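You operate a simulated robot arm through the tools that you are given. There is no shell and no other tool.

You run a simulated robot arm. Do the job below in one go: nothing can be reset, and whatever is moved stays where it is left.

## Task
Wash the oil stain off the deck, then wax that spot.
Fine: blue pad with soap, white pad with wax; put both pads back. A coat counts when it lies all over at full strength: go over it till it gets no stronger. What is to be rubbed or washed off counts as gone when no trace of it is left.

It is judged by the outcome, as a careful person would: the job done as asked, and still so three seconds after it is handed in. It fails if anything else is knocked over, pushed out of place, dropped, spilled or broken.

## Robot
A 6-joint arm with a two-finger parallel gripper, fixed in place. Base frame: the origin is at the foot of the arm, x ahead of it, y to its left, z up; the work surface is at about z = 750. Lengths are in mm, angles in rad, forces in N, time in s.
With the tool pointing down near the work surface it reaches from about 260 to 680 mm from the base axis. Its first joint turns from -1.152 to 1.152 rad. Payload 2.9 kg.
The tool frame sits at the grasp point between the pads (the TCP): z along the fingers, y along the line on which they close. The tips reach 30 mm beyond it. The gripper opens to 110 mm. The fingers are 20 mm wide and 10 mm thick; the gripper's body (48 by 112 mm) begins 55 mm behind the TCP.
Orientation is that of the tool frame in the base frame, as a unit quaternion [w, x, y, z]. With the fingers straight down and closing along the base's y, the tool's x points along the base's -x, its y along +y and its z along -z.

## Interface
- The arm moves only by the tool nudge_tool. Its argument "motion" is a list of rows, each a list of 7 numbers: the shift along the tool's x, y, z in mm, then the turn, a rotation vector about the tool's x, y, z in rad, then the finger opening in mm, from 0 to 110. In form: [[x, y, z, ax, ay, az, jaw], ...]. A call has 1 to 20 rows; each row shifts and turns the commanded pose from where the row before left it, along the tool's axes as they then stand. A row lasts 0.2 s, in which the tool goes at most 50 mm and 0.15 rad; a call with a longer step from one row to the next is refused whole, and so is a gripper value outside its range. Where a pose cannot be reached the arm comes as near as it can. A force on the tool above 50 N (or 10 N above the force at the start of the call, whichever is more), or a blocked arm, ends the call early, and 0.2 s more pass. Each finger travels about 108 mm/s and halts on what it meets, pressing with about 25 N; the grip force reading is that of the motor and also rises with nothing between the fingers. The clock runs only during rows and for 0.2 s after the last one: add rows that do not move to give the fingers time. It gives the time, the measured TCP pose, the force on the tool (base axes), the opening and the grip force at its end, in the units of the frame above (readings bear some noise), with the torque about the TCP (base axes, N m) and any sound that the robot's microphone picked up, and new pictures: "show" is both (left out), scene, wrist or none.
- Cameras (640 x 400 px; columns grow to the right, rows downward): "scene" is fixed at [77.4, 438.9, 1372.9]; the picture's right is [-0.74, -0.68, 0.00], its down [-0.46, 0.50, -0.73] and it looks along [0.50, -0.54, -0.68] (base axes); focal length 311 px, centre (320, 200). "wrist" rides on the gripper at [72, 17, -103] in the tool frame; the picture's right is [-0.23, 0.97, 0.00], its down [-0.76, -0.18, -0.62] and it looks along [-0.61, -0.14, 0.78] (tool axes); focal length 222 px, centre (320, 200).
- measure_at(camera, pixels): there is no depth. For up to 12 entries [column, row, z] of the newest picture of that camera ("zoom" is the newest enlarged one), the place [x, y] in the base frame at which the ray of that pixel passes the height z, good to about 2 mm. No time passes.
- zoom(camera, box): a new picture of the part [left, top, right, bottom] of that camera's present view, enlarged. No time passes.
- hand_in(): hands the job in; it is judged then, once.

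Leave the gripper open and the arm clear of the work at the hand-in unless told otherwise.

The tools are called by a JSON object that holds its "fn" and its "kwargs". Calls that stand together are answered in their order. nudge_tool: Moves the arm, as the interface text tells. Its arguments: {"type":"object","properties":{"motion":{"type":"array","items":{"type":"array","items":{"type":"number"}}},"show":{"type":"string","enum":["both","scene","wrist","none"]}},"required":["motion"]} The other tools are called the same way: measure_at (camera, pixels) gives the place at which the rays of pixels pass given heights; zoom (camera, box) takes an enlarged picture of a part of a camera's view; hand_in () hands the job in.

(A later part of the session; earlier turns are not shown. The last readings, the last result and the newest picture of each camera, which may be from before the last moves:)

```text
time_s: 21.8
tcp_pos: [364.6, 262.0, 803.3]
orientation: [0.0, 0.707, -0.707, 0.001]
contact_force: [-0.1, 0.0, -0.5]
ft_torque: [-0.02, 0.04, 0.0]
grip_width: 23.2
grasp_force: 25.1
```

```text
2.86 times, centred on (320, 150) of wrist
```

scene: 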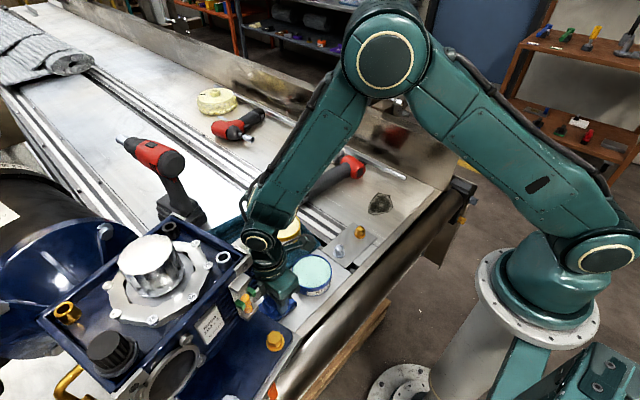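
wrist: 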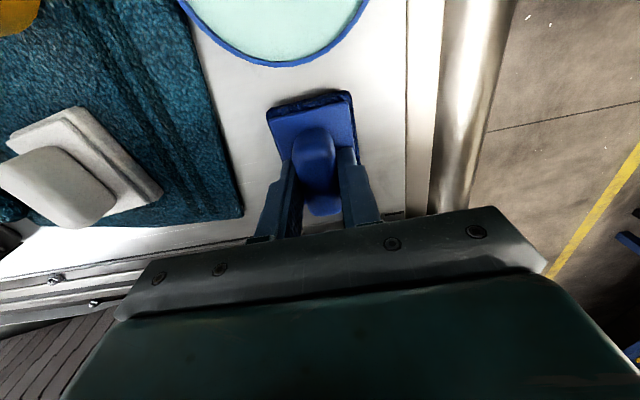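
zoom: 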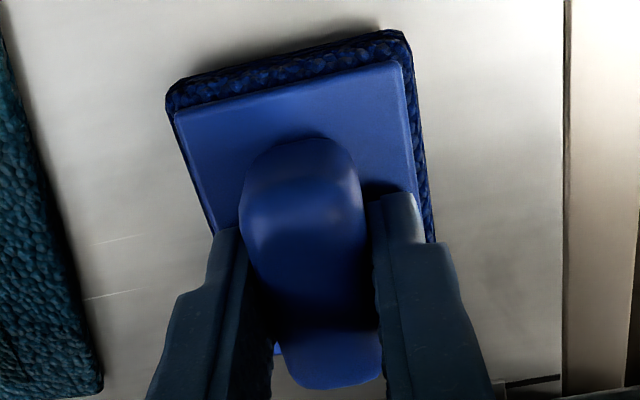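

The pad keeps its place between the fingers while the deck recedes, so it is lifted. I continue up gently another 40 mm.

{"fn": "nudge_tool", "kwargs": {"motion": [[0, 0, -2, 0, 0, 0, 0], [0, 0, -3, 0, 0, 0, 0], [0, 0, -4, 0, 0, 0, 0], [0, 0, -5, 0, 0, 0, 0], [0, 0, -6, 0, 0, 0, 0], [0, 0, -6, 0, 0, 0, 0], [0, 0, -6, 0, 0, 0, 0], [0, 0, -5, 0, 0, 0, 0], [0, 0, -3, 0, 0, 0, 0], [0, 0, 0, 0, 0, 0, 0]]}}

{"fn": "zoom", "kwargs": {"camera": "wrist", "box": [240, 80, 400, 220]}}

```text
time_s: 24.0
tcp_pos: [365.0, 262.7, 842.4]
orientation: [0.0, -0.707, 0.708, 0.0]
contact_force: [-0.8, -0.1, -1.0]
ft_torque: [0.02, -0.01, 0.0]
grip_width: 23.3
grasp_force: 25.2
```

scene: 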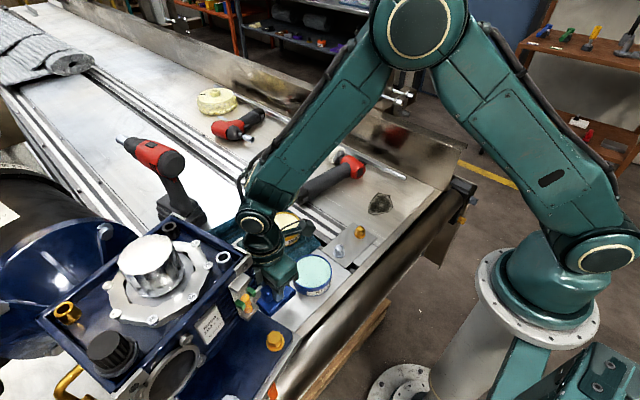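
wrist: 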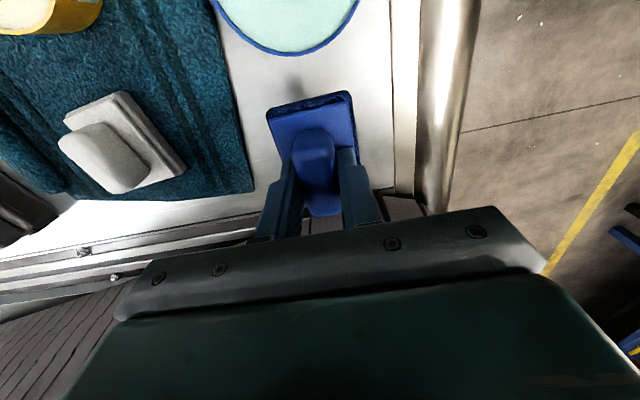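

```text
2.86 times, centred on (320, 150) of wrist
```

zoom: 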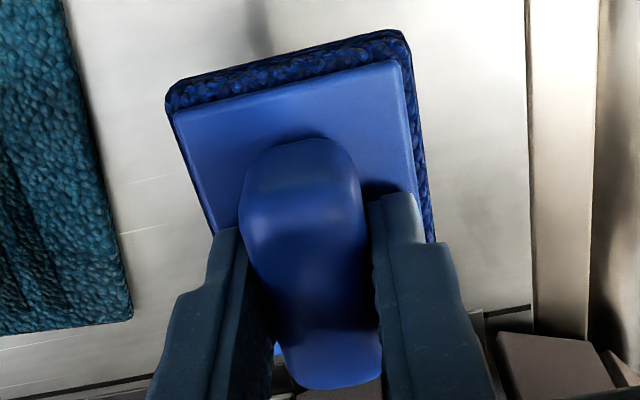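

The pad is firmly held (23.3 mm, 25 N), and its bottom is about 20 mm above the tin rim height. I move gently over the soap tin at ≈(357,157).

{"fn": "nudge_tool", "kwargs": {"motion": [[3, 0, -2, 0, 0, 0, 0], [7, 0, -3, 0, 0, 0, 0], [11, 1, 0, 0, 0, 0, 0], [14, 1, 0, 0, 0, 0, 0], [15, 1, 0, 0, 0, 0, 0], [15, 1, 0, 0, 0, 0, 0], [14, 1, 0, 0, 0, 0, 0], [11, 1, 0, 0, 0, 0, 0], [8, 1, 0, 0, 0, 0, 0], [4, 1, 0, 0, 0, 0, 0], [3, 0, 0, 0, 0, 0, 0], [0, 0, 0, 0, 0, 0, 0]]}}

{"fn": "zoom", "kwargs": {"camera": "wrist", "box": [220, 60, 420, 220]}}

{"fn": "zoom", "kwargs": {"camera": "scene", "box": [240, 210, 368, 300]}}

```text
time_s: 26.6
tcp_pos: [355.4, 157.1, 849.0]
orientation: [0.0, 0.707, -0.707, 0.0]
contact_force: [0.7, 0.2, -0.3]
ft_torque: [0.0, 0.0, -0.02]
grip_width: 23.2
grasp_force: 25.0
```

scene: 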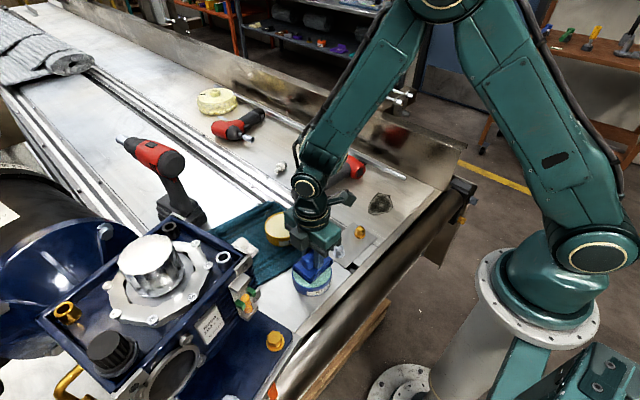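
wrist: 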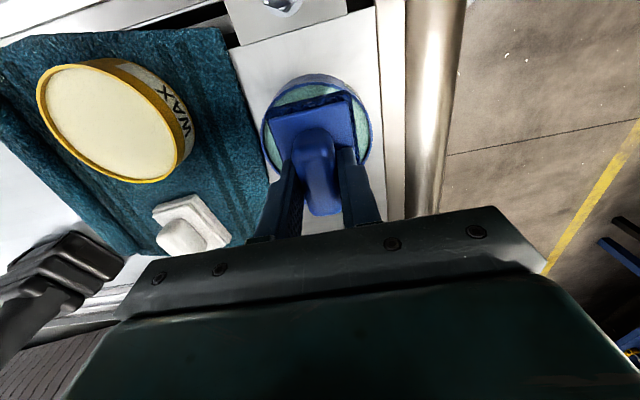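

```text
2.50 times, centred on (320, 140) of wrist
```

zoom: 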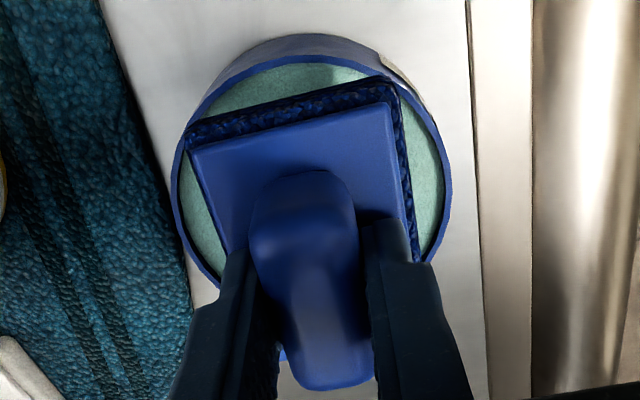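

```text
4.44 times, centred on (304, 255) of scene
```

zoom: 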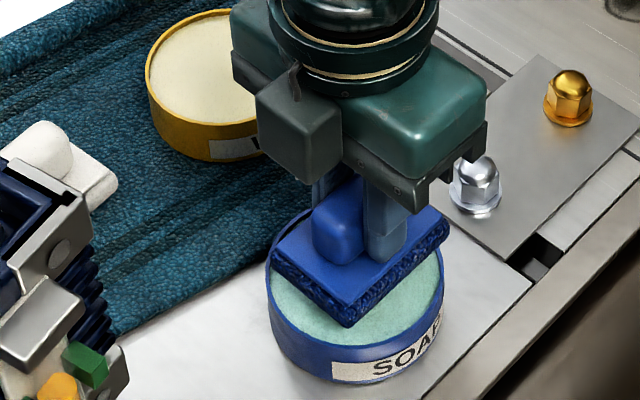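

The pad is centred over the soap. I lower toward it: 18 mm, then small 1 mm steps, watching force.

{"fn": "nudge_tool", "kwargs": {"motion": [[0, 0, 4, 0, 0, 0, 0], [0, 0, 5, 0, 0, 0, 0], [0, 0, 5, 0, 0, 0, 0], [0, 0, 4, 0, 0, 0, 0], [0, 0, 1, 0, 0, 0, 0], [0, 0, 1, 0, 0, 0, 0], [0, 0, 1, 0, 0, 0, 0], [0, 0, 0, 0, 0, 0, 0]], "show": "scene"}}

{"fn": "zoom", "kwargs": {"camera": "scene", "box": [240, 210, 368, 300]}}

```text
time_s: 28.5
tcp_pos: [356.5, 156.8, 828.8]
orientation: [0.001, 0.708, -0.706, 0.0]
contact_force: [-2.8, -2.3, 12.3]
ft_torque: [0.03, 0.08, 0.02]
grip_width: 23.0
grasp_force: 25.4
stopped in row 8: the force on the tool passed its limit at 52 N (the readings are from after the stop); the commanded pose is now the measured one
```

scene: 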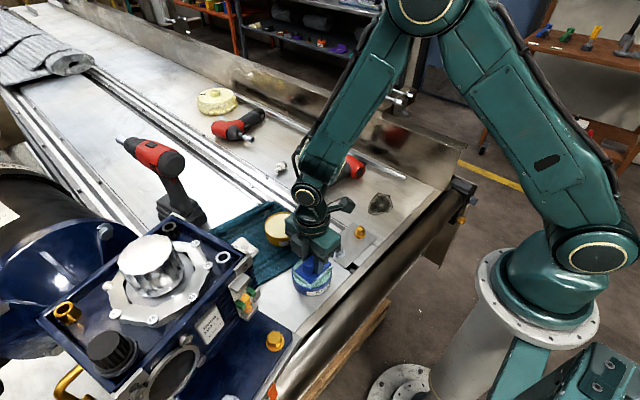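

```text
4.44 times, centred on (304, 255) of scene
```

zoom: 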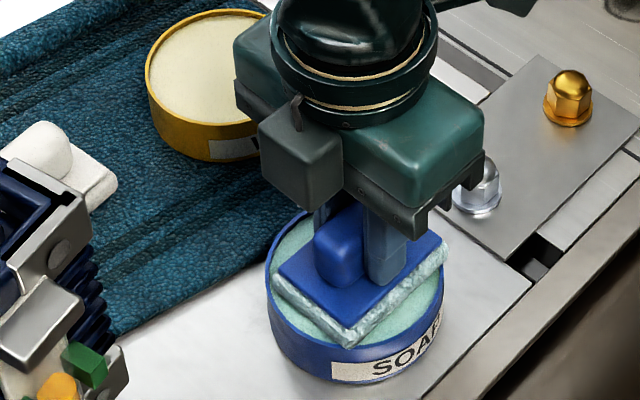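

The stop came from pressing the soap firmly. The pad's foam edge has turned pale soapy green, so it has taken soap. I lift straight up gently and check the tin stays put.

{"fn": "nudge_tool", "kwargs": {"motion": [[0, 0, -0.5, 0, 0, 0, 0], [0, 0, -1, 0, 0, 0, 0], [0, 0, -2, 0, 0, 0, 0], [0, 0, -4, 0, 0, 0, 0], [0, 0, -6, 0, 0, 0, 0], [0, 0, -8, 0, 0, 0, 0], [0, 0, -10, 0, 0, 0, 0], [0, 0, -10, 0, 0, 0, 0], [0, 0, -8, 0, 0, 0, 0], [0, 0, -4, 0, 0, 0, 0], [0, 0, 0, 0, 0, 0, 0]]}}

{"fn": "zoom", "kwargs": {"camera": "scene", "box": [240, 200, 384, 300]}}

{"fn": "zoom", "kwargs": {"camera": "wrist", "box": [220, 60, 420, 220]}}

```text
time_s: 30.9
tcp_pos: [357.3, 157.6, 882.6]
orientation: [-0.001, 0.708, -0.707, 0.0]
contact_force: [0.0, 0.0, -0.8]
ft_torque: [-0.02, 0.0, -0.03]
grip_width: 23.6
grasp_force: 25.5
```

scene: 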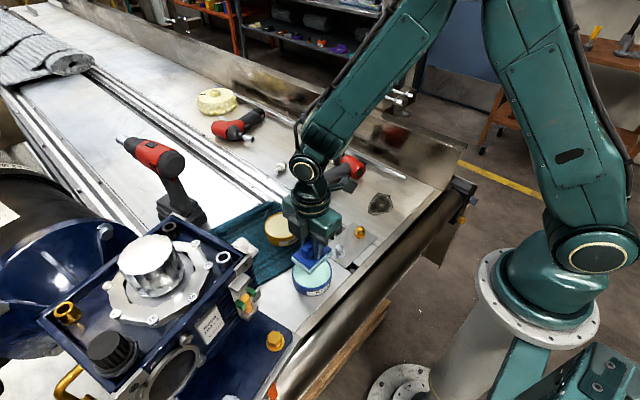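
wrist: 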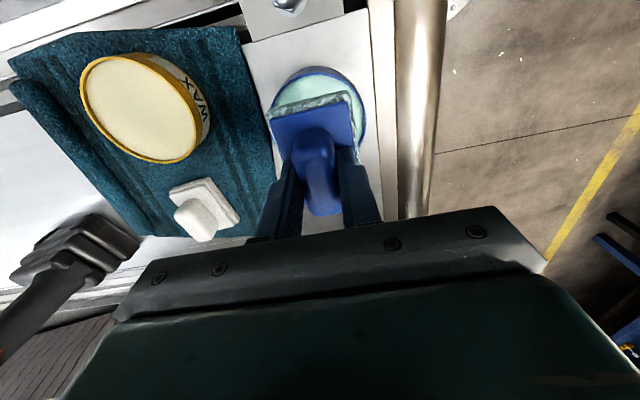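

```text
4.00 times, centred on (312, 250) of scene
```

zoom: 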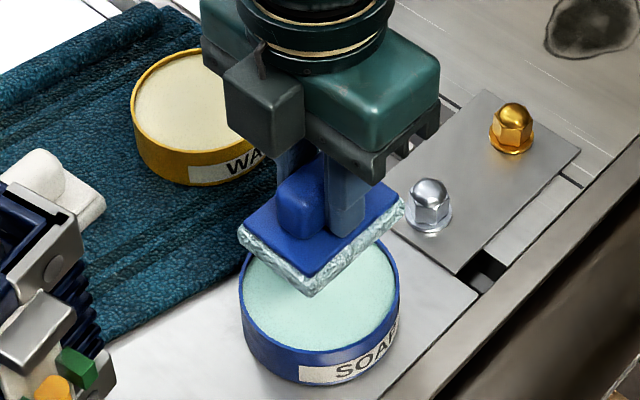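

```text
2.50 times, centred on (320, 140) of wrist
```

zoom: 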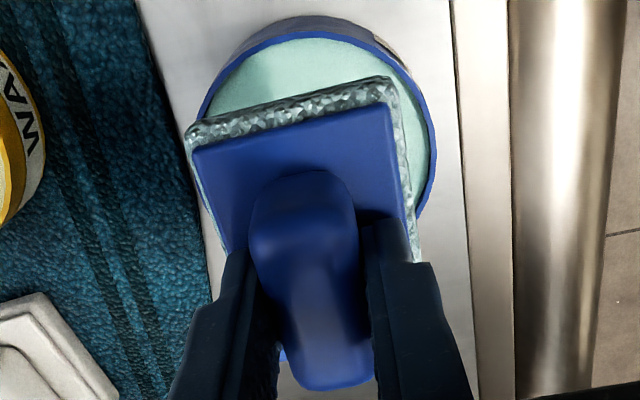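

The pad is well soaked and the tin is in place. Before travelling to the stain I check what stands around it: bolts on the plate, the red tool, the rod and the side wall.

{"fn": "zoom", "kwargs": {"camera": "scene", "box": [280, 100, 500, 238]}}

{"fn": "measure_at", "kwargs": {"camera": "scene", "pixels": [[297, 197, 770], [310, 203, 750], [345, 178, 780], [365, 168, 780], [405, 178, 752], [330, 138, 752], [440, 188, 750], [460, 150, 850], [460, 150, 900], [400, 128, 900], [447, 192, 750], [425, 175, 750]]}}

```text
2.90 times, centred on (390, 169) of scene
```

zoom: 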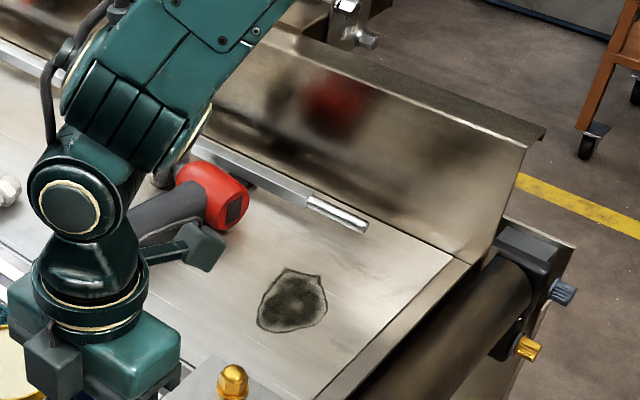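

```text
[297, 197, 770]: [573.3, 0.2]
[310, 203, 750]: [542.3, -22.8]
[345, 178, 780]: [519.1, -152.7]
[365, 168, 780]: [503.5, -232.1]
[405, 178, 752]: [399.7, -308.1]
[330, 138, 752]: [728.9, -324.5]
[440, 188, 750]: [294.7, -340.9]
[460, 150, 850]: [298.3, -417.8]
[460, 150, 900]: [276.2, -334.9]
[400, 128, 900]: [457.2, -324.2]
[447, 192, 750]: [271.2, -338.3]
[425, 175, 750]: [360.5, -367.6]
```

Wall base is at y≈-340, the rod at y≈-308, and the red tool's nearest part at x≈490. All are clear of the work area around (388,-157). Bolts are low (z<800) and my pad bottom is at ~834. I travel smoothly to above the stain.

{"fn": "nudge_tool", "kwargs": {"motion": [[5, -1, 0, 0, 0, 0, 0], [10, -1, 0, 0, 0, 0, 0], [15, -2, 0, 0, 0, 0, 0], [20, -2, 0, 0, 0, 0, 0], [25, -2, 0, 0, 0, 0, 0], [25, -2, 0, 0, 0, 0, 0], [25, -2, 0, 0, 0, 0, 0], [25, -2, 0, 0, 0, 0, 0], [25, -2, 0, 0, 0, 0, 0], [25, -2, 0, 0, 0, 0, 0], [25, -2, 0, 0, 0, 0, 0], [25, -2, 0, 0, 0, 0, 0], [20, -2, 0, 0, 0, 0, 0], [15, -2, 0, 0, 0, 0, 0], [10, -1, 0, 0, 0, 0, 0], [10, -1, 0, 0, 0, 0, 0], [7, 0, 0, 0, 0, 0, 0], [0, 0, 0, 0, 0, 0, 0]]}}

{"fn": "zoom", "kwargs": {"camera": "wrist", "box": [200, 40, 440, 220]}}

{"fn": "zoom", "kwargs": {"camera": "scene", "box": [300, 120, 460, 240]}}

```text
time_s: 34.7
tcp_pos: [384.8, -155.0, 882.1]
orientation: [0.0, -0.707, 0.707, 0.0]
contact_force: [-0.4, -0.7, -1.9]
ft_torque: [-0.01, 0.04, 0.02]
grip_width: 23.4
grasp_force: 25.0
```

scene: 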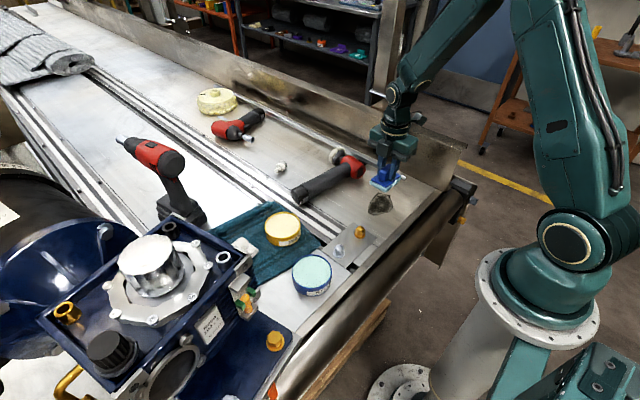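
wrist: 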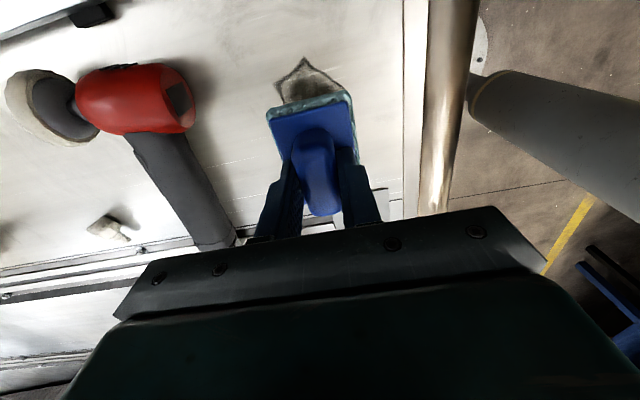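

```text
2.22 times, centred on (320, 130) of wrist
```

zoom: 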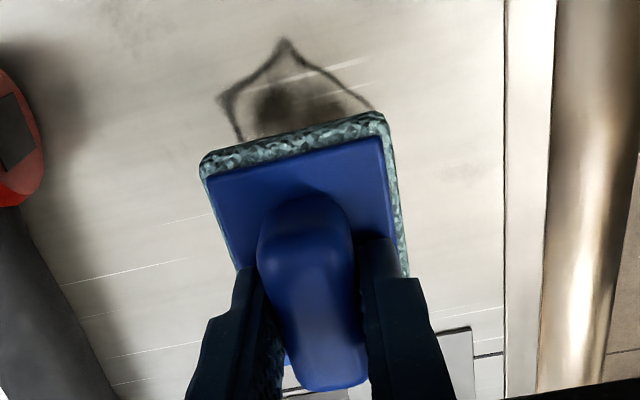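

```text
3.33 times, centred on (380, 180) of scene
```

zoom: 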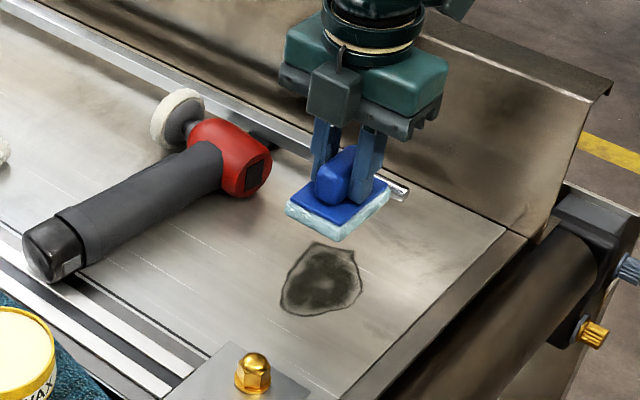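

I measure the stain outline from both pictures.

{"fn": "measure_at", "kwargs": {"camera": "scene", "pixels": [[379.4, 192.9, 750], [390.5, 195.6, 750], [392.6, 205.5, 750], [380, 214.5, 750], [368.9, 210, 750], [371.6, 198.6, 750]]}}

{"fn": "measure_at", "kwargs": {"camera": "wrist", "pixels": [[305.2, 58, 750], [275.9, 84, 750], [284.9, 102, 750], [342.5, 88.6, 750]]}}

```text
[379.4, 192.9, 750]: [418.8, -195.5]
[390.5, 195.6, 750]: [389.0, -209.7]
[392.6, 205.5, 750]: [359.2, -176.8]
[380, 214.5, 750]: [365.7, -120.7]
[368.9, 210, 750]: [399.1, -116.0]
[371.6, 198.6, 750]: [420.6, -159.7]
```

```text
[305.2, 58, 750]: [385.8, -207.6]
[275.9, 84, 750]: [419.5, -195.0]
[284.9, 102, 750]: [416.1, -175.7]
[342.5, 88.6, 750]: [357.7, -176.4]
```

Both views agree: the stain spans x 350–421, y -209…-107, centred about (386,-158). I lower to just above the deck (pad bottom ~8 mm up).

{"fn": "nudge_tool", "kwargs": {"motion": [[0, 0, 5, 0, 0, 0, 0], [0, 0, 10, 0, 0, 0, 0], [0, 0, 15, 0, 0, 0, 0], [0, 0, 15, 0, 0, 0, 0], [0, 0, 12, 0, 0, 0, 0], [0, 0, 8, 0, 0, 0, 0], [0, 0, 5, 0, 0, 0, 0], [0, 0, 4, 0, 0, 0, 0], [0, 0, 2, 0, 0, 0, 0], [0, 0, 2, 0, 0, 0, 0], [0, 0, 1, 0, 0, 0, 0], [0, 0, 1, 0, 0, 0, 0], [0, 0, 0, 0, 0, 0, 0]], "show": "scene"}}

{"fn": "zoom", "kwargs": {"camera": "scene", "box": [300, 120, 460, 220]}}

```text
time_s: 37.5
tcp_pos: [384.9, -153.9, 802.1]
orientation: [0.001, -0.707, 0.707, -0.001]
contact_force: [0.2, 0.7, -1.7]
ft_torque: [0.02, 0.02, -0.01]
grip_width: 23.6
grasp_force: 25.1
```

scene: 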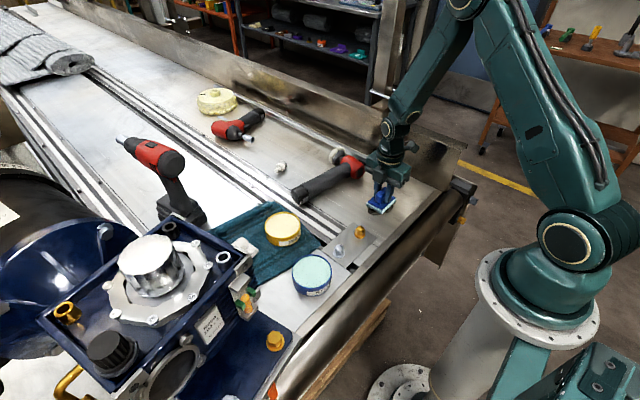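

```text
4.00 times, centred on (380, 170) of scene
```

zoom: 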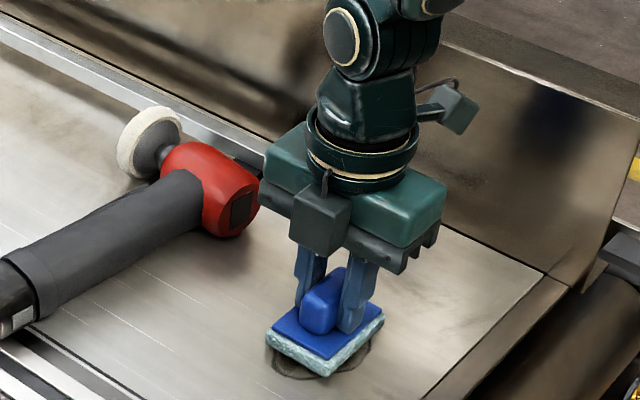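

At z≈802, no contact. I lower by fine steps until contact shows.

{"fn": "nudge_tool", "kwargs": {"motion": [[0, 0, 1, 0, 0, 0, 0], [0, 0, 1, 0, 0, 0, 0], [0, 0, 0.5, 0, 0, 0, 0], [0, 0, 0, 0, 0, 0, 0]], "show": "none"}}

```text
time_s: 38.5
tcp_pos: [385.5, -155.1, 799.9]
orientation: [0.0, -0.707, 0.707, 0.0]
contact_force: [-0.4, 0.3, -1.2]
ft_torque: [0.01, -0.01, -0.01]
grip_width: 23.2
grasp_force: 25.2
```

No contact at 799.8; a bit further.

{"fn": "nudge_tool", "kwargs": {"motion": [[0, 0, 0.5, 0, 0, 0, 0], [0, 0, 0.5, 0, 0, 0, 0], [0, 0, 0, 0, 0, 0, 0]], "show": "none"}}

```text
time_s: 39.3
tcp_pos: [383.6, -155.6, 799.7]
orientation: [0.0, 0.707, -0.707, 0.001]
contact_force: [-0.7, 1.5, 2.4]
ft_torque: [0.0, 0.08, -0.05]
grip_width: 23.3
grasp_force: 25.1
```

First contact (≈+3 N). I press slightly more (0.3 mm) and do a first stroke along y, then look.

{"fn": "nudge_tool", "kwargs": {"motion": [[0, 0, 0.3, 0, 0, 0, 0], [5, 0, 0, 0, 0, 0, 0], [8, 0, 0, 0, 0, 0, 0], [8, 0, 0, 0, 0, 0, 0], [4, 0, 0, 0, 0, 0, 0], [-5, 0, 0, 0, 0, 0, 0], [-8, 0, 0, 0, 0, 0, 0], [-8, 0, 0, 0, 0, 0, 0], [-8, 0, 0, 0, 0, 0, 0], [-8, 0, 0, 0, 0, 0, 0], [-8, 0, 0, 0, 0, 0, 0], [-5, 0, 0, 0, 0, 0, 0], [0, 0, 0, 0, 0, 0, 0]]}}

{"fn": "zoom", "kwargs": {"camera": "scene", "box": [320, 150, 448, 230]}}

{"fn": "zoom", "kwargs": {"camera": "wrist", "box": [220, 60, 420, 185]}}

```text
time_s: 42.1
tcp_pos: [384.2, -129.2, 800.6]
orientation: [0.0, -0.707, 0.707, 0.0]
contact_force: [0.3, 0.0, -0.5]
ft_torque: [-0.01, 0.02, 0.01]
grip_width: 23.2
grasp_force: 25.1
```

scene: 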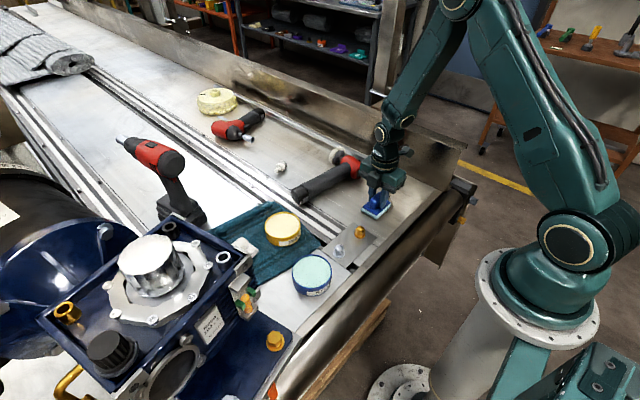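
wrist: 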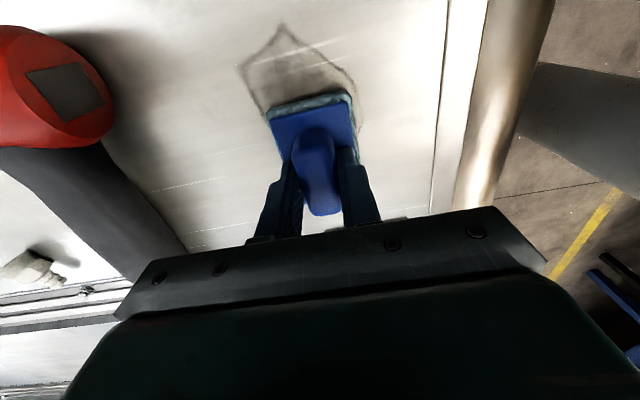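

```text
5.00 times, centred on (384, 190) of scene
```

zoom: 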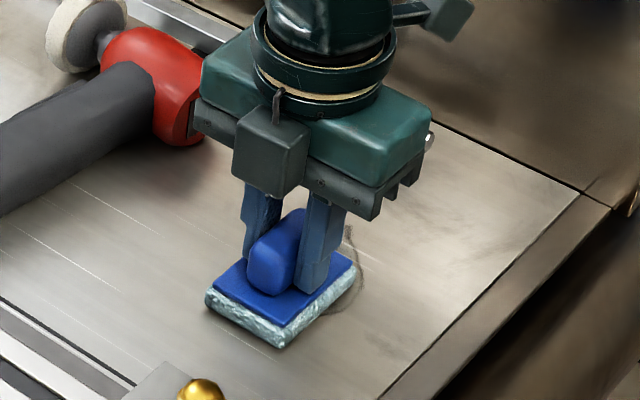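

```text
3.20 times, centred on (320, 122) of wrist
```

zoom: 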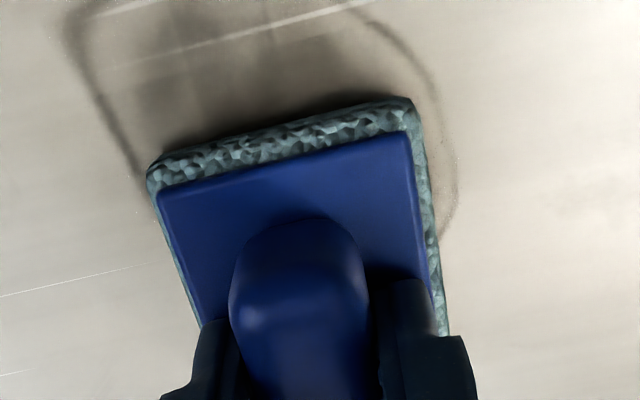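

The first stroke has already faded the stain inside the swept band. The force is back near 0, so I lower a little more and read again.

{"fn": "nudge_tool", "kwargs": {"motion": [[0, 0, 0.3, 0, 0, 0, 0], [0, 0, 0.3, 0, 0, 0, 0], [0, 0, 0, 0, 0, 0, 0]], "show": "none"}}

```text
time_s: 42.9
tcp_pos: [384.5, -128.6, 799.2]
orientation: [0.0, 0.707, -0.707, 0.0]
contact_force: [-3.5, 1.6, 10.1]
ft_torque: [-0.01, 0.21, -0.01]
grip_width: 23.2
grasp_force: 25.0
```

10 N press. Now strokes: shift to the x≈372 lane, stroke along y, move back to 386, stroke back, then shift to the 402 lane.

{"fn": "nudge_tool", "kwargs": {"motion": [[0, 7, 0, 0, 0, 0, 0], [0, 6, 0, 0, 0, 0, 0], [7, 0, 0, 0, 0, 0, 0], [9, 0, 0, 0, 0, 0, 0], [9, 0, 0, 0, 0, 0, 0], [9, 0, 0, 0, 0, 0, 0], [9, 0, 0, 0, 0, 0, 0], [7, 0, 0, 0, 0, 0, 0], [0, -7, 0, 0, 0, 0, 0], [0, -7, 0, 0, 0, 0, 0], [-7, 0, 0, 0, 0, 0, 0], [-9, 0, 0, 0, 0, 0, 0], [-9, 0, 0, 0, 0, 0, 0], [-9, 0, 0, 0, 0, 0, 0], [-9, 0, 0, 0, 0, 0, 0], [-7, 0, 0, 0, 0, 0, 0], [0, -8, 0, 0, 0, 0, 0], [0, -8, 0, 0, 0, 0, 0], [0, 0, 0, 0, 0, 0, 0]]}}

{"fn": "zoom", "kwargs": {"camera": "wrist", "box": [220, 0, 420, 125]}}

```text
time_s: 44.1
tcp_pos: [371.8, -154.9, 799.7]
orientation: [-0.003, 0.708, -0.706, 0.0]
contact_force: [-2.8, 1.3, 9.7]
ft_torque: [-0.28, 0.22, -0.12]
grip_width: 23.8
grasp_force: 25.0
stopped in row 6: the force on the tool passed its limit at 50 N (the readings are from after the stop); the commanded pose is now the measured one
```

scene: 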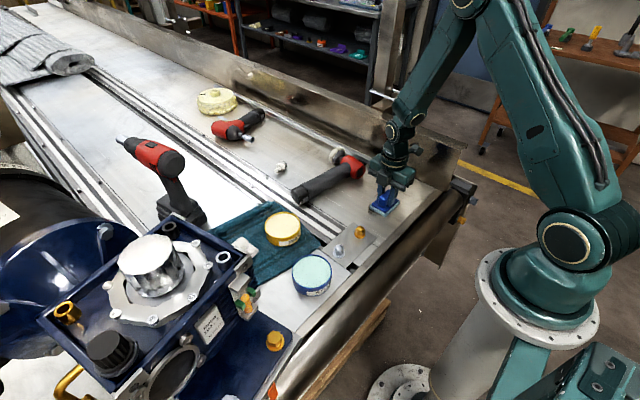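
wrist: 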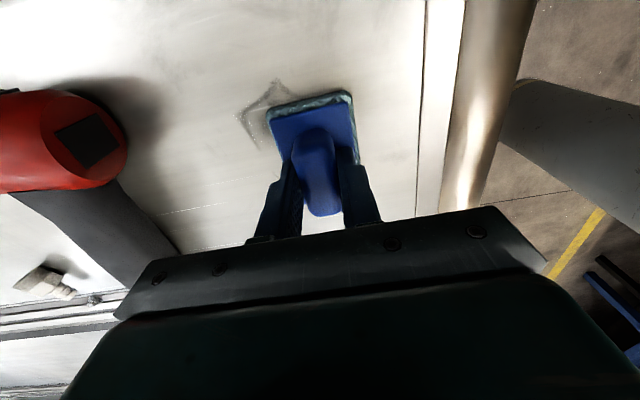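

```text
3.20 times, centred on (320, 62) of wrist
```

zoom: 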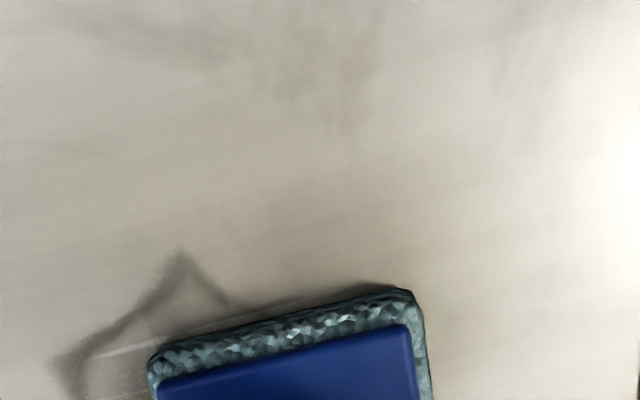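

The force limit tripped in the stroke (height varies slightly along the deck), but the stain is nearly gone where the pad passed; a faint part remains at wrist (260,115), i.e. toward larger x and -y. I ease off 0.3 mm and continue with gentler strokes.

{"fn": "nudge_tool", "kwargs": {"motion": [[0, 0, -0.3, 0, 0, 0, 0], [4, 0, 0, 0, 0, 0, 0], [6, 0, 0, 0, 0, 0, 0], [6, 0, 0, 0, 0, 0, 0], [6, 0, 0, 0, 0, 0, 0], [4, 0, 0, 0, 0, 0, 0], [0, 0, 0, 0, 0, 0, 0]]}}

```text
time_s: 45.7
tcp_pos: [372.8, -179.9, 799.7]
orientation: [-0.003, 0.708, -0.706, 0.001]
contact_force: [-0.2, 6.4, 16.8]
ft_torque: [-0.08, 0.26, -0.08]
grip_width: 23.7
grasp_force: 25.1
```

scene: 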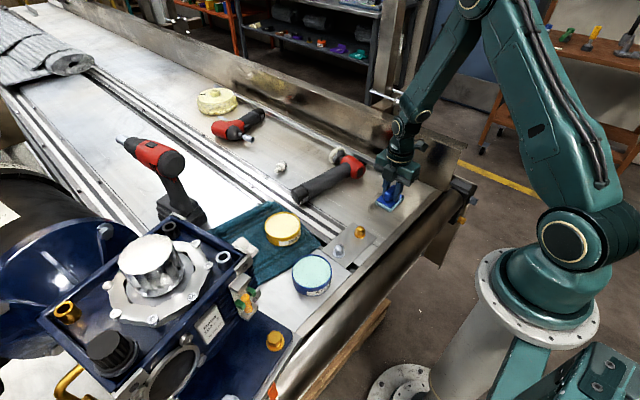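
wrist: 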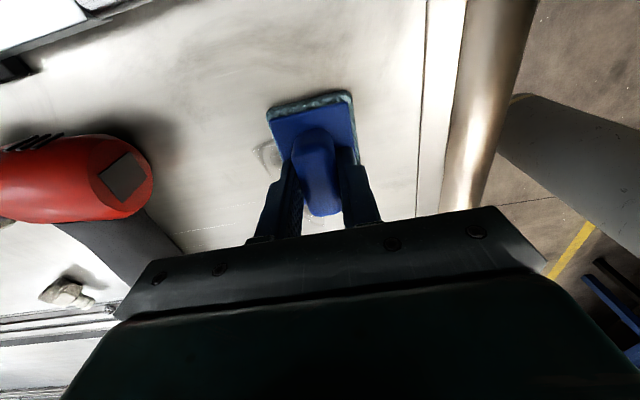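

Force 16.8 N, still good. I raise 0.2 mm, move to the x≈403 lane at this y, and stroke back along +y.

{"fn": "nudge_tool", "kwargs": {"motion": [[0, 0, -0.2, 0, 0, 0, 0], [0, -5, 0, 0, 0, 0, 0], [0, -6, 0, 0, 0, 0, 0], [0, -6, 0, 0, 0, 0, 0], [0, -6, 0, 0, 0, 0, 0], [0, -6, 0, 0, 0, 0, 0], [0, -2, 0, 0, 0, 0, 0], [0, 0, 0, 0, 0, 0, 0]], "show": "wrist"}}

```text
time_s: 47.5
tcp_pos: [404.0, -180.0, 797.7]
orientation: [-0.002, 0.707, -0.707, 0.0]
contact_force: [-1.4, -0.6, 4.0]
ft_torque: [-0.17, 0.16, -0.05]
grip_width: 23.4
grasp_force: 25.1
```

wrist: 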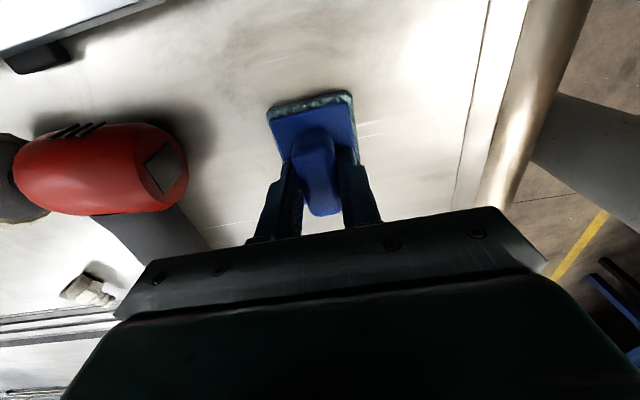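

Light contact (≈5 N). I lower 0.1 mm and stroke along +y in this lane to y≈-130.

{"fn": "nudge_tool", "kwargs": {"motion": [[0, 0, 0.1, 0, 0, 0, 0], [-4, 0, 0, 0, 0, 0, 0], [-6, 0, 0, 0, 0, 0, 0], [-6, 0, 0, 0, 0, 0, 0], [-7, 0, 0, 0, 0, 0, 0], [-7, 0, 0, 0, 0, 0, 0], [-7, 0, 0, 0, 0, 0, 0], [-7, 0, 0, 0, 0, 0, 0], [-6, 0, 0, 0, 0, 0, 0], [-4, 0, 0, 0, 0, 0, 0], [0, 0, 0, 0, 0, 0, 0]], "show": "both"}}

{"fn": "zoom", "kwargs": {"camera": "wrist", "box": [200, 0, 440, 150]}}

{"fn": "zoom", "kwargs": {"camera": "scene", "box": [330, 160, 430, 222]}}

```text
time_s: 49.9
tcp_pos: [403.0, -126.8, 799.6]
orientation: [-0.003, 0.707, -0.707, 0.0]
contact_force: [-0.3, -4.7, 11.0]
ft_torque: [-0.28, 0.16, 0.01]
grip_width: 23.2
grasp_force: 25.1
```

scene: 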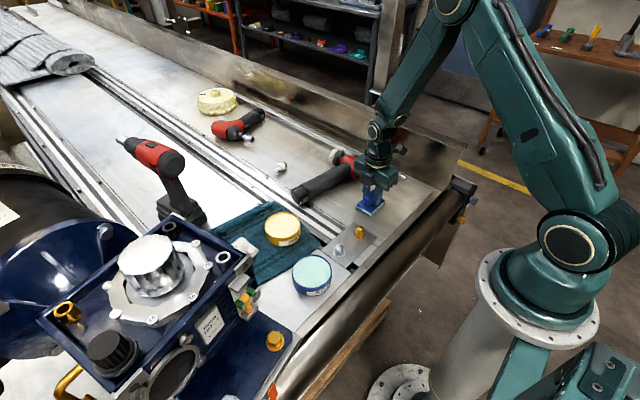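
wrist: 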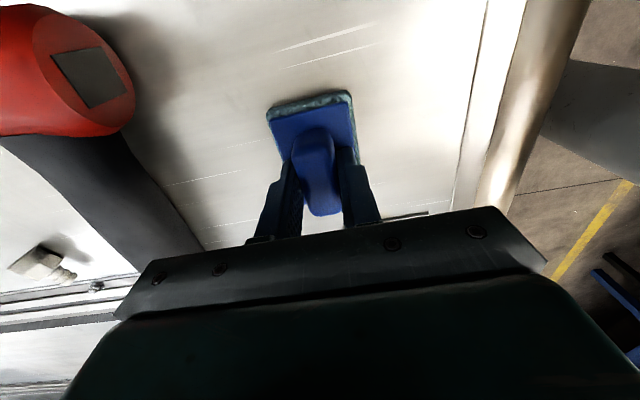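

```text
2.67 times, centred on (320, 75) of wrist
```

zoom: 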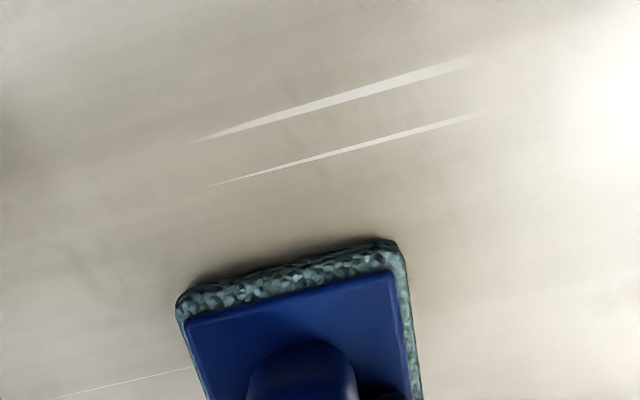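

```text
6.40 times, centred on (380, 191) of scene
```

zoom: 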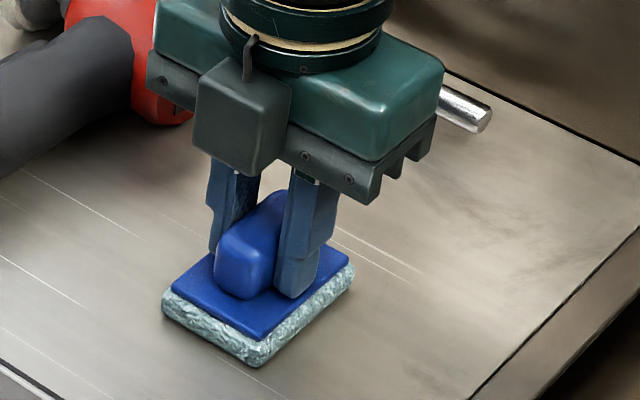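

The oil looks gone where the pad has been (the two white streaks are deck scratches like others). I make one more pass over all lanes to be thorough: across to x≈372 at y≈-127.

{"fn": "nudge_tool", "kwargs": {"motion": [[0, 4, 0, 0, 0, 0, 0], [0, 6, 0, 0, 0, 0, 0], [0, 6, 0, 0, 0, 0, 0], [0, 6, 0, 0, 0, 0, 0], [0, 6, 0, 0, 0, 0, 0], [0, 4, 0, 0, 0, 0, 0], [0, 0, 0, 0, 0, 0, 0]], "show": "none"}}

```text
time_s: 51.5
tcp_pos: [370.1, -127.0, 798.2]
orientation: [-0.002, 0.708, -0.706, -0.001]
contact_force: [-0.3, 0.8, 0.5]
ft_torque: [-0.07, 0.0, 0.0]
grip_width: 23.2
grasp_force: 25.0
```

Contact is very light here; I lower 0.25 mm and stroke to y≈-180.

{"fn": "nudge_tool", "kwargs": {"motion": [[0, 0, 0.25, 0, 0, 0, 0], [4, 0, 0, 0, 0, 0, 0], [6, 0, 0, 0, 0, 0, 0], [7, 0, 0, 0, 0, 0, 0], [7, 0, 0, 0, 0, 0, 0], [7, 0, 0, 0, 0, 0, 0], [7, 0, 0, 0, 0, 0, 0], [7, 0, 0, 0, 0, 0, 0], [5, 0, 0, 0, 0, 0, 0], [3, 0, 0, 0, 0, 0, 0], [0, 0, 0, 0, 0, 0, 0]], "show": "none"}}

```text
time_s: 53.9
tcp_pos: [370.7, -178.8, 799.4]
orientation: [-0.003, 0.708, -0.706, 0.0]
contact_force: [3.2, 7.8, 16.0]
ft_torque: [0.3, 0.09, -0.04]
grip_width: 23.3
grasp_force: 24.4
```

16 N at the end. I ease 0.2 mm, move to the middle lane x≈388 and stroke back to y≈-128.

{"fn": "nudge_tool", "kwargs": {"motion": [[0, 0, -0.2, 0, 0, 0, 0], [0, -5, 0, 0, 0, 0, 0], [0, -6, 0, 0, 0, 0, 0], [0, -6, 0, 0, 0, 0, 0], [-4, 0, 0, 0, 0, 0, 0], [-6, 0, 0, 0, 0, 0, 0], [-7, 0, 0.05, 0, 0, 0, 0], [-7, 0, 0.05, 0, 0, 0, 0], [-7, 0, 0.05, 0, 0, 0, 0], [-7, 0, 0, 0, 0, 0, 0], [-7, 0, 0, 0, 0, 0, 0], [-5, 0, 0, 0, 0, 0, 0], [-2, 0, 0, 0, 0, 0, 0], [0, 0, 0, 0, 0, 0, 0]], "show": "none"}}

```text
time_s: 56.9
tcp_pos: [388.2, -129.0, 799.0]
orientation: [-0.002, 0.708, -0.707, 0.002]
contact_force: [-0.1, -10.2, 23.3]
ft_torque: [-0.35, 0.24, 0.06]
grip_width: 23.3
grasp_force: 25.4
```

Now I lift gently and move away toward +y to look at the washed spot.

{"fn": "nudge_tool", "kwargs": {"motion": [[0, 0, -0.5, 0, 0, 0, 0], [0, 0, -1.5, 0, 0, 0, 0], [0, 0, -3, 0, 0, 0, 0], [0, 0, -5, 0, 0, 0, 0], [0, 0, -8, 0, 0, 0, 0], [0, 0, -12, 0, 0, 0, 0], [0, 0, -15, 0, 0, 0, 0], [-5, 0, -15, 0, 0, 0, 0], [-10, 0, -12, 0, 0, 0, 0], [-12, 0, -8, 0, 0, 0, 0], [-12, 0, 0, 0, 0, 0, 0], [-8, 0, 0, 0, 0, 0, 0], [-3, 0, 0, 0, 0, 0, 0], [0, 0, 0, 0, 0, 0, 0]]}}

{"fn": "zoom", "kwargs": {"camera": "scene", "box": [330, 160, 430, 222]}}

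{"fn": "zoom", "kwargs": {"camera": "wrist", "box": [200, 0, 440, 150]}}

```text
time_s: 59.9
tcp_pos: [388.1, -77.5, 878.4]
orientation: [-0.002, 0.708, -0.706, 0.0]
contact_force: [-0.7, 0.2, -0.8]
ft_torque: [0.01, 0.01, 0.02]
grip_width: 23.5
grasp_force: 24.7
```

scene: 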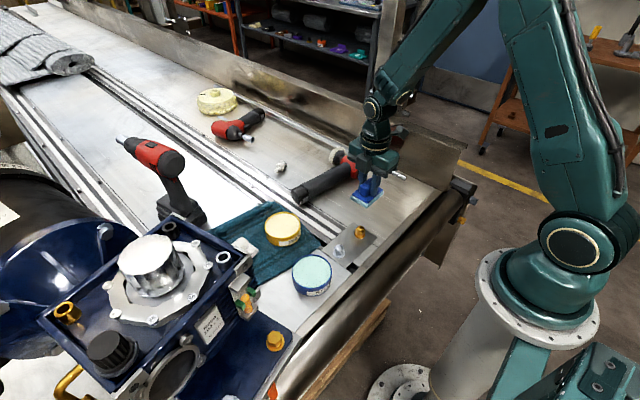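
wrist: 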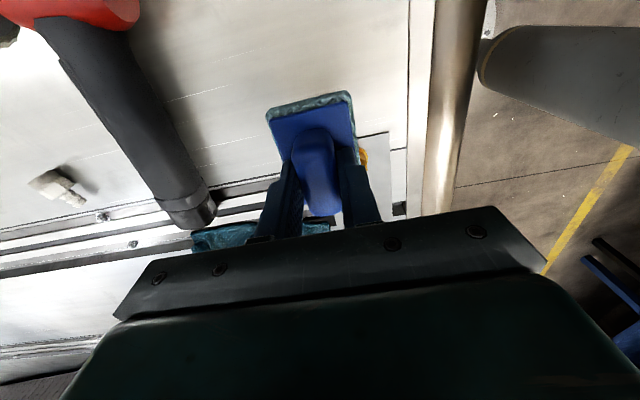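

```text
6.40 times, centred on (380, 191) of scene
```

zoom: 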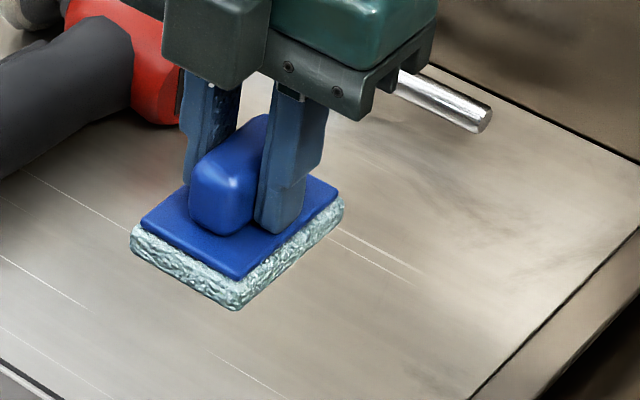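

```text
2.67 times, centred on (320, 75) of wrist
```

zoom: 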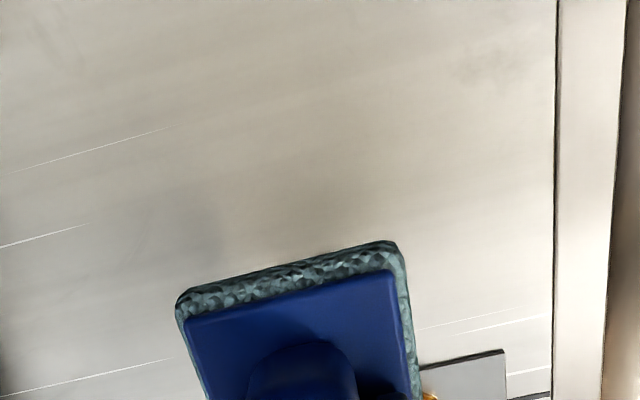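

So far it looks clean, but the gripper hides part of it. I move further toward +y (raised) to see the whole spot.

{"fn": "nudge_tool", "kwargs": {"motion": [[-5, 1, -3, 0, 0, 0, 0], [-10, 1, -4, 0, 0, 0, 0], [-16, 2, 0, 0, 0, 0, 0], [-20, 2, 0, 0, 0, 0, 0], [-20, 2, 0, 0, 0, 0, 0], [-20, 2, 0, 0, 0, 0, 0], [-20, 2, 0, 0, 0, 0, 0], [-16, 2, 0, 0, 0, 0, 0], [-10, 1, 0, 0, 0, 0, 0], [-5, 0, 0, 0, 0, 0, 0], [0, 0, 0, 0, 0, 0, 0]]}}

{"fn": "zoom", "kwargs": {"camera": "scene", "box": [340, 170, 420, 220]}}

{"fn": "zoom", "kwargs": {"camera": "scene", "box": [280, 130, 440, 230]}}

```text
time_s: 62.3
tcp_pos: [373.3, 64.9, 886.1]
orientation: [-0.003, 0.708, -0.707, 0.0]
contact_force: [0.5, 0.2, 0.1]
ft_torque: [0.0, -0.01, -0.01]
grip_width: 23.3
grasp_force: 24.7
```

scene: 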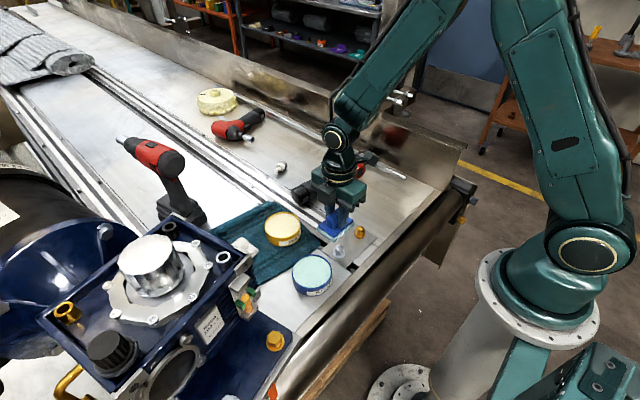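
wrist: 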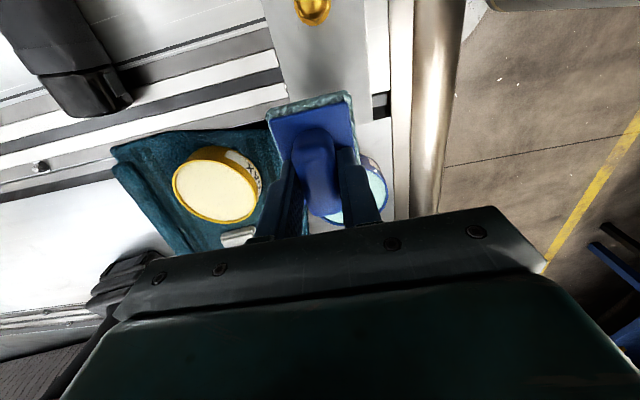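

```text
8.00 times, centred on (380, 195) of scene
```

zoom: 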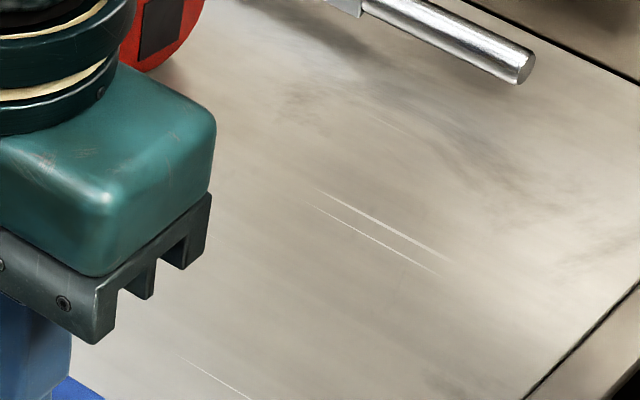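

```text
4.00 times, centred on (360, 180) of scene
```

zoom: 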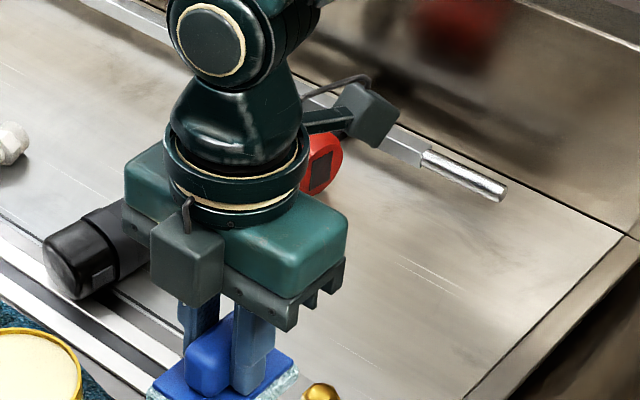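

All of the former stain area (scene zoom (224–424,176–360)) is clear, with only deck scratches left. Next I carry the blue pad back to its place at (365,262), at safe height.

{"fn": "nudge_tool", "kwargs": {"motion": [[-5, 1, 0, 0, 0, 0, 0], [-10, 1, 0, 0, 0, 0, 0], [-16, 1, 0, 0, 0, 0, 0], [-20, 1, 0, 0, 0, 0, 0], [-22, 1, 0, 0, 0, 0, 0], [-22, 1, 0, 0, 0, 0, 0], [-22, 1, 0, 0, 0, 0, 0], [-22, 1, 0, 0, 0, 0, 0], [-20, 0, 0, 0, 0, 0, 0], [-16, 0, 0, 0, 0, 0, 0], [-12, 0, 0, 0, 0, 0, 0], [-7, 0, 0, 0, 0, 0, 0], [-3, 0, 0, 0, 0, 0, 0], [0, 0, 0, 0, 0, 0, 0]]}}

{"fn": "zoom", "kwargs": {"camera": "scene", "box": [340, 160, 420, 220]}}

```text
time_s: 65.3
tcp_pos: [363.7, 261.4, 886.9]
orientation: [-0.003, 0.707, -0.707, 0.0]
contact_force: [0.2, 0.7, 0.4]
ft_torque: [0.04, -0.02, 0.02]
grip_width: 23.3
grasp_force: 24.9
```

scene: 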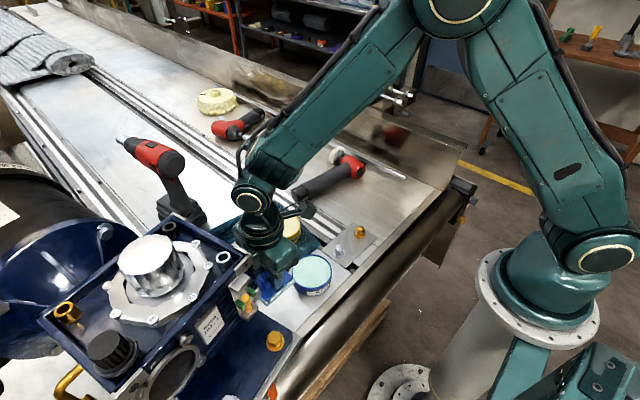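
wrist: 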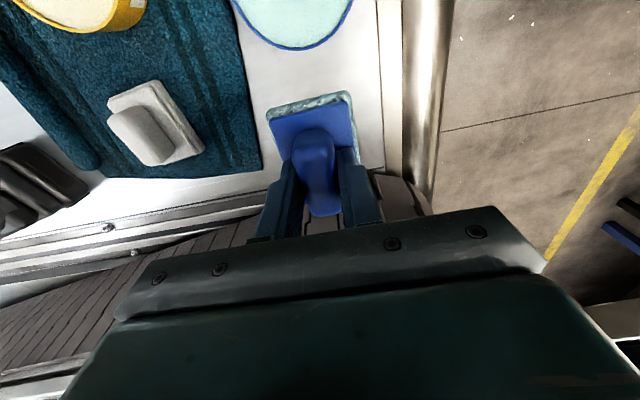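

```text
6.67 times, centred on (380, 190) of scene
```

zoom: 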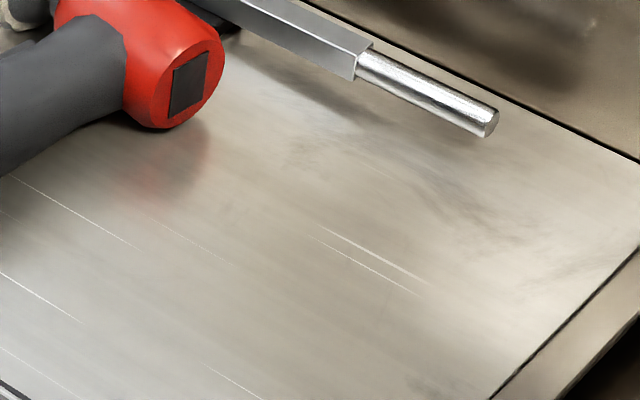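

The spot is wholly clean in the unobstructed scene zoom. I lower the blue pad at its original place: 78 mm down, then fine steps.

{"fn": "nudge_tool", "kwargs": {"motion": [[0, 0, 5, 0, 0, 0, 0], [0, 0, 10, 0, 0, 0, 0], [0, 0, 14, 0, 0, 0, 0], [0, 0, 15, 0, 0, 0, 0], [0, 0, 14, 0, 0, 0, 0], [0, 0, 10, 0, 0, 0, 0], [0, 0, 6, 0, 0, 0, 0], [0, 0, 4, 0, 0, 0, 0], [0, 0, 2, 0, 0, 0, 0], [0, 0, 2, 0, 0, 0, 0], [0, 0, 1, 0, 0, 0, 0], [0, 0, 0, 0, 0, 0, 0]], "show": "wrist"}}

```text
time_s: 67.9
tcp_pos: [364.9, 261.9, 803.3]
orientation: [-0.003, 0.708, -0.706, 0.0]
contact_force: [-0.9, 0.0, -1.6]
ft_torque: [0.0, 0.03, 0.05]
grip_width: 23.2
grasp_force: 24.4
```

wrist: 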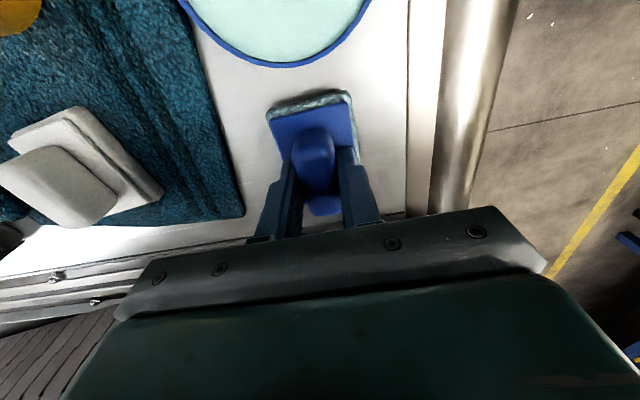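

No contact at 803. I go down in small steps until it touches.

{"fn": "nudge_tool", "kwargs": {"motion": [[0, 0, 1, 0, 0, 0, 0], [0, 0, 1, 0, 0, 0, 0], [0, 0, 0.7, 0, 0, 0, 0], [0, 0, 0.5, 0, 0, 0, 0], [0, 0, 0, 0, 0, 0, 0]], "show": "none"}}

```text
time_s: 69.1
tcp_pos: [364.3, 261.5, 800.7]
orientation: [-0.002, 0.707, -0.707, 0.0]
contact_force: [-0.2, 0.0, -0.7]
ft_torque: [0.04, -0.05, 0.01]
grip_width: 23.2
grasp_force: 25.3
```

{"fn": "nudge_tool", "kwargs": {"motion": [[0, 0, 0.5, 0, 0, 0, 0], [0, 0, 0.5, 0, 0, 0, 0], [0, 0, 0.3, 0, 0, 0, 0], [0, 0, 0, 0, 0, 0, 0]], "show": "none"}}

```text
time_s: 70.1
tcp_pos: [364.3, 262.1, 799.9]
orientation: [-0.003, 0.708, -0.706, 0.0]
contact_force: [-0.2, -1.4, -1.0]
ft_torque: [0.0, 0.03, 0.01]
grip_width: 23.4
grasp_force: 25.6
```

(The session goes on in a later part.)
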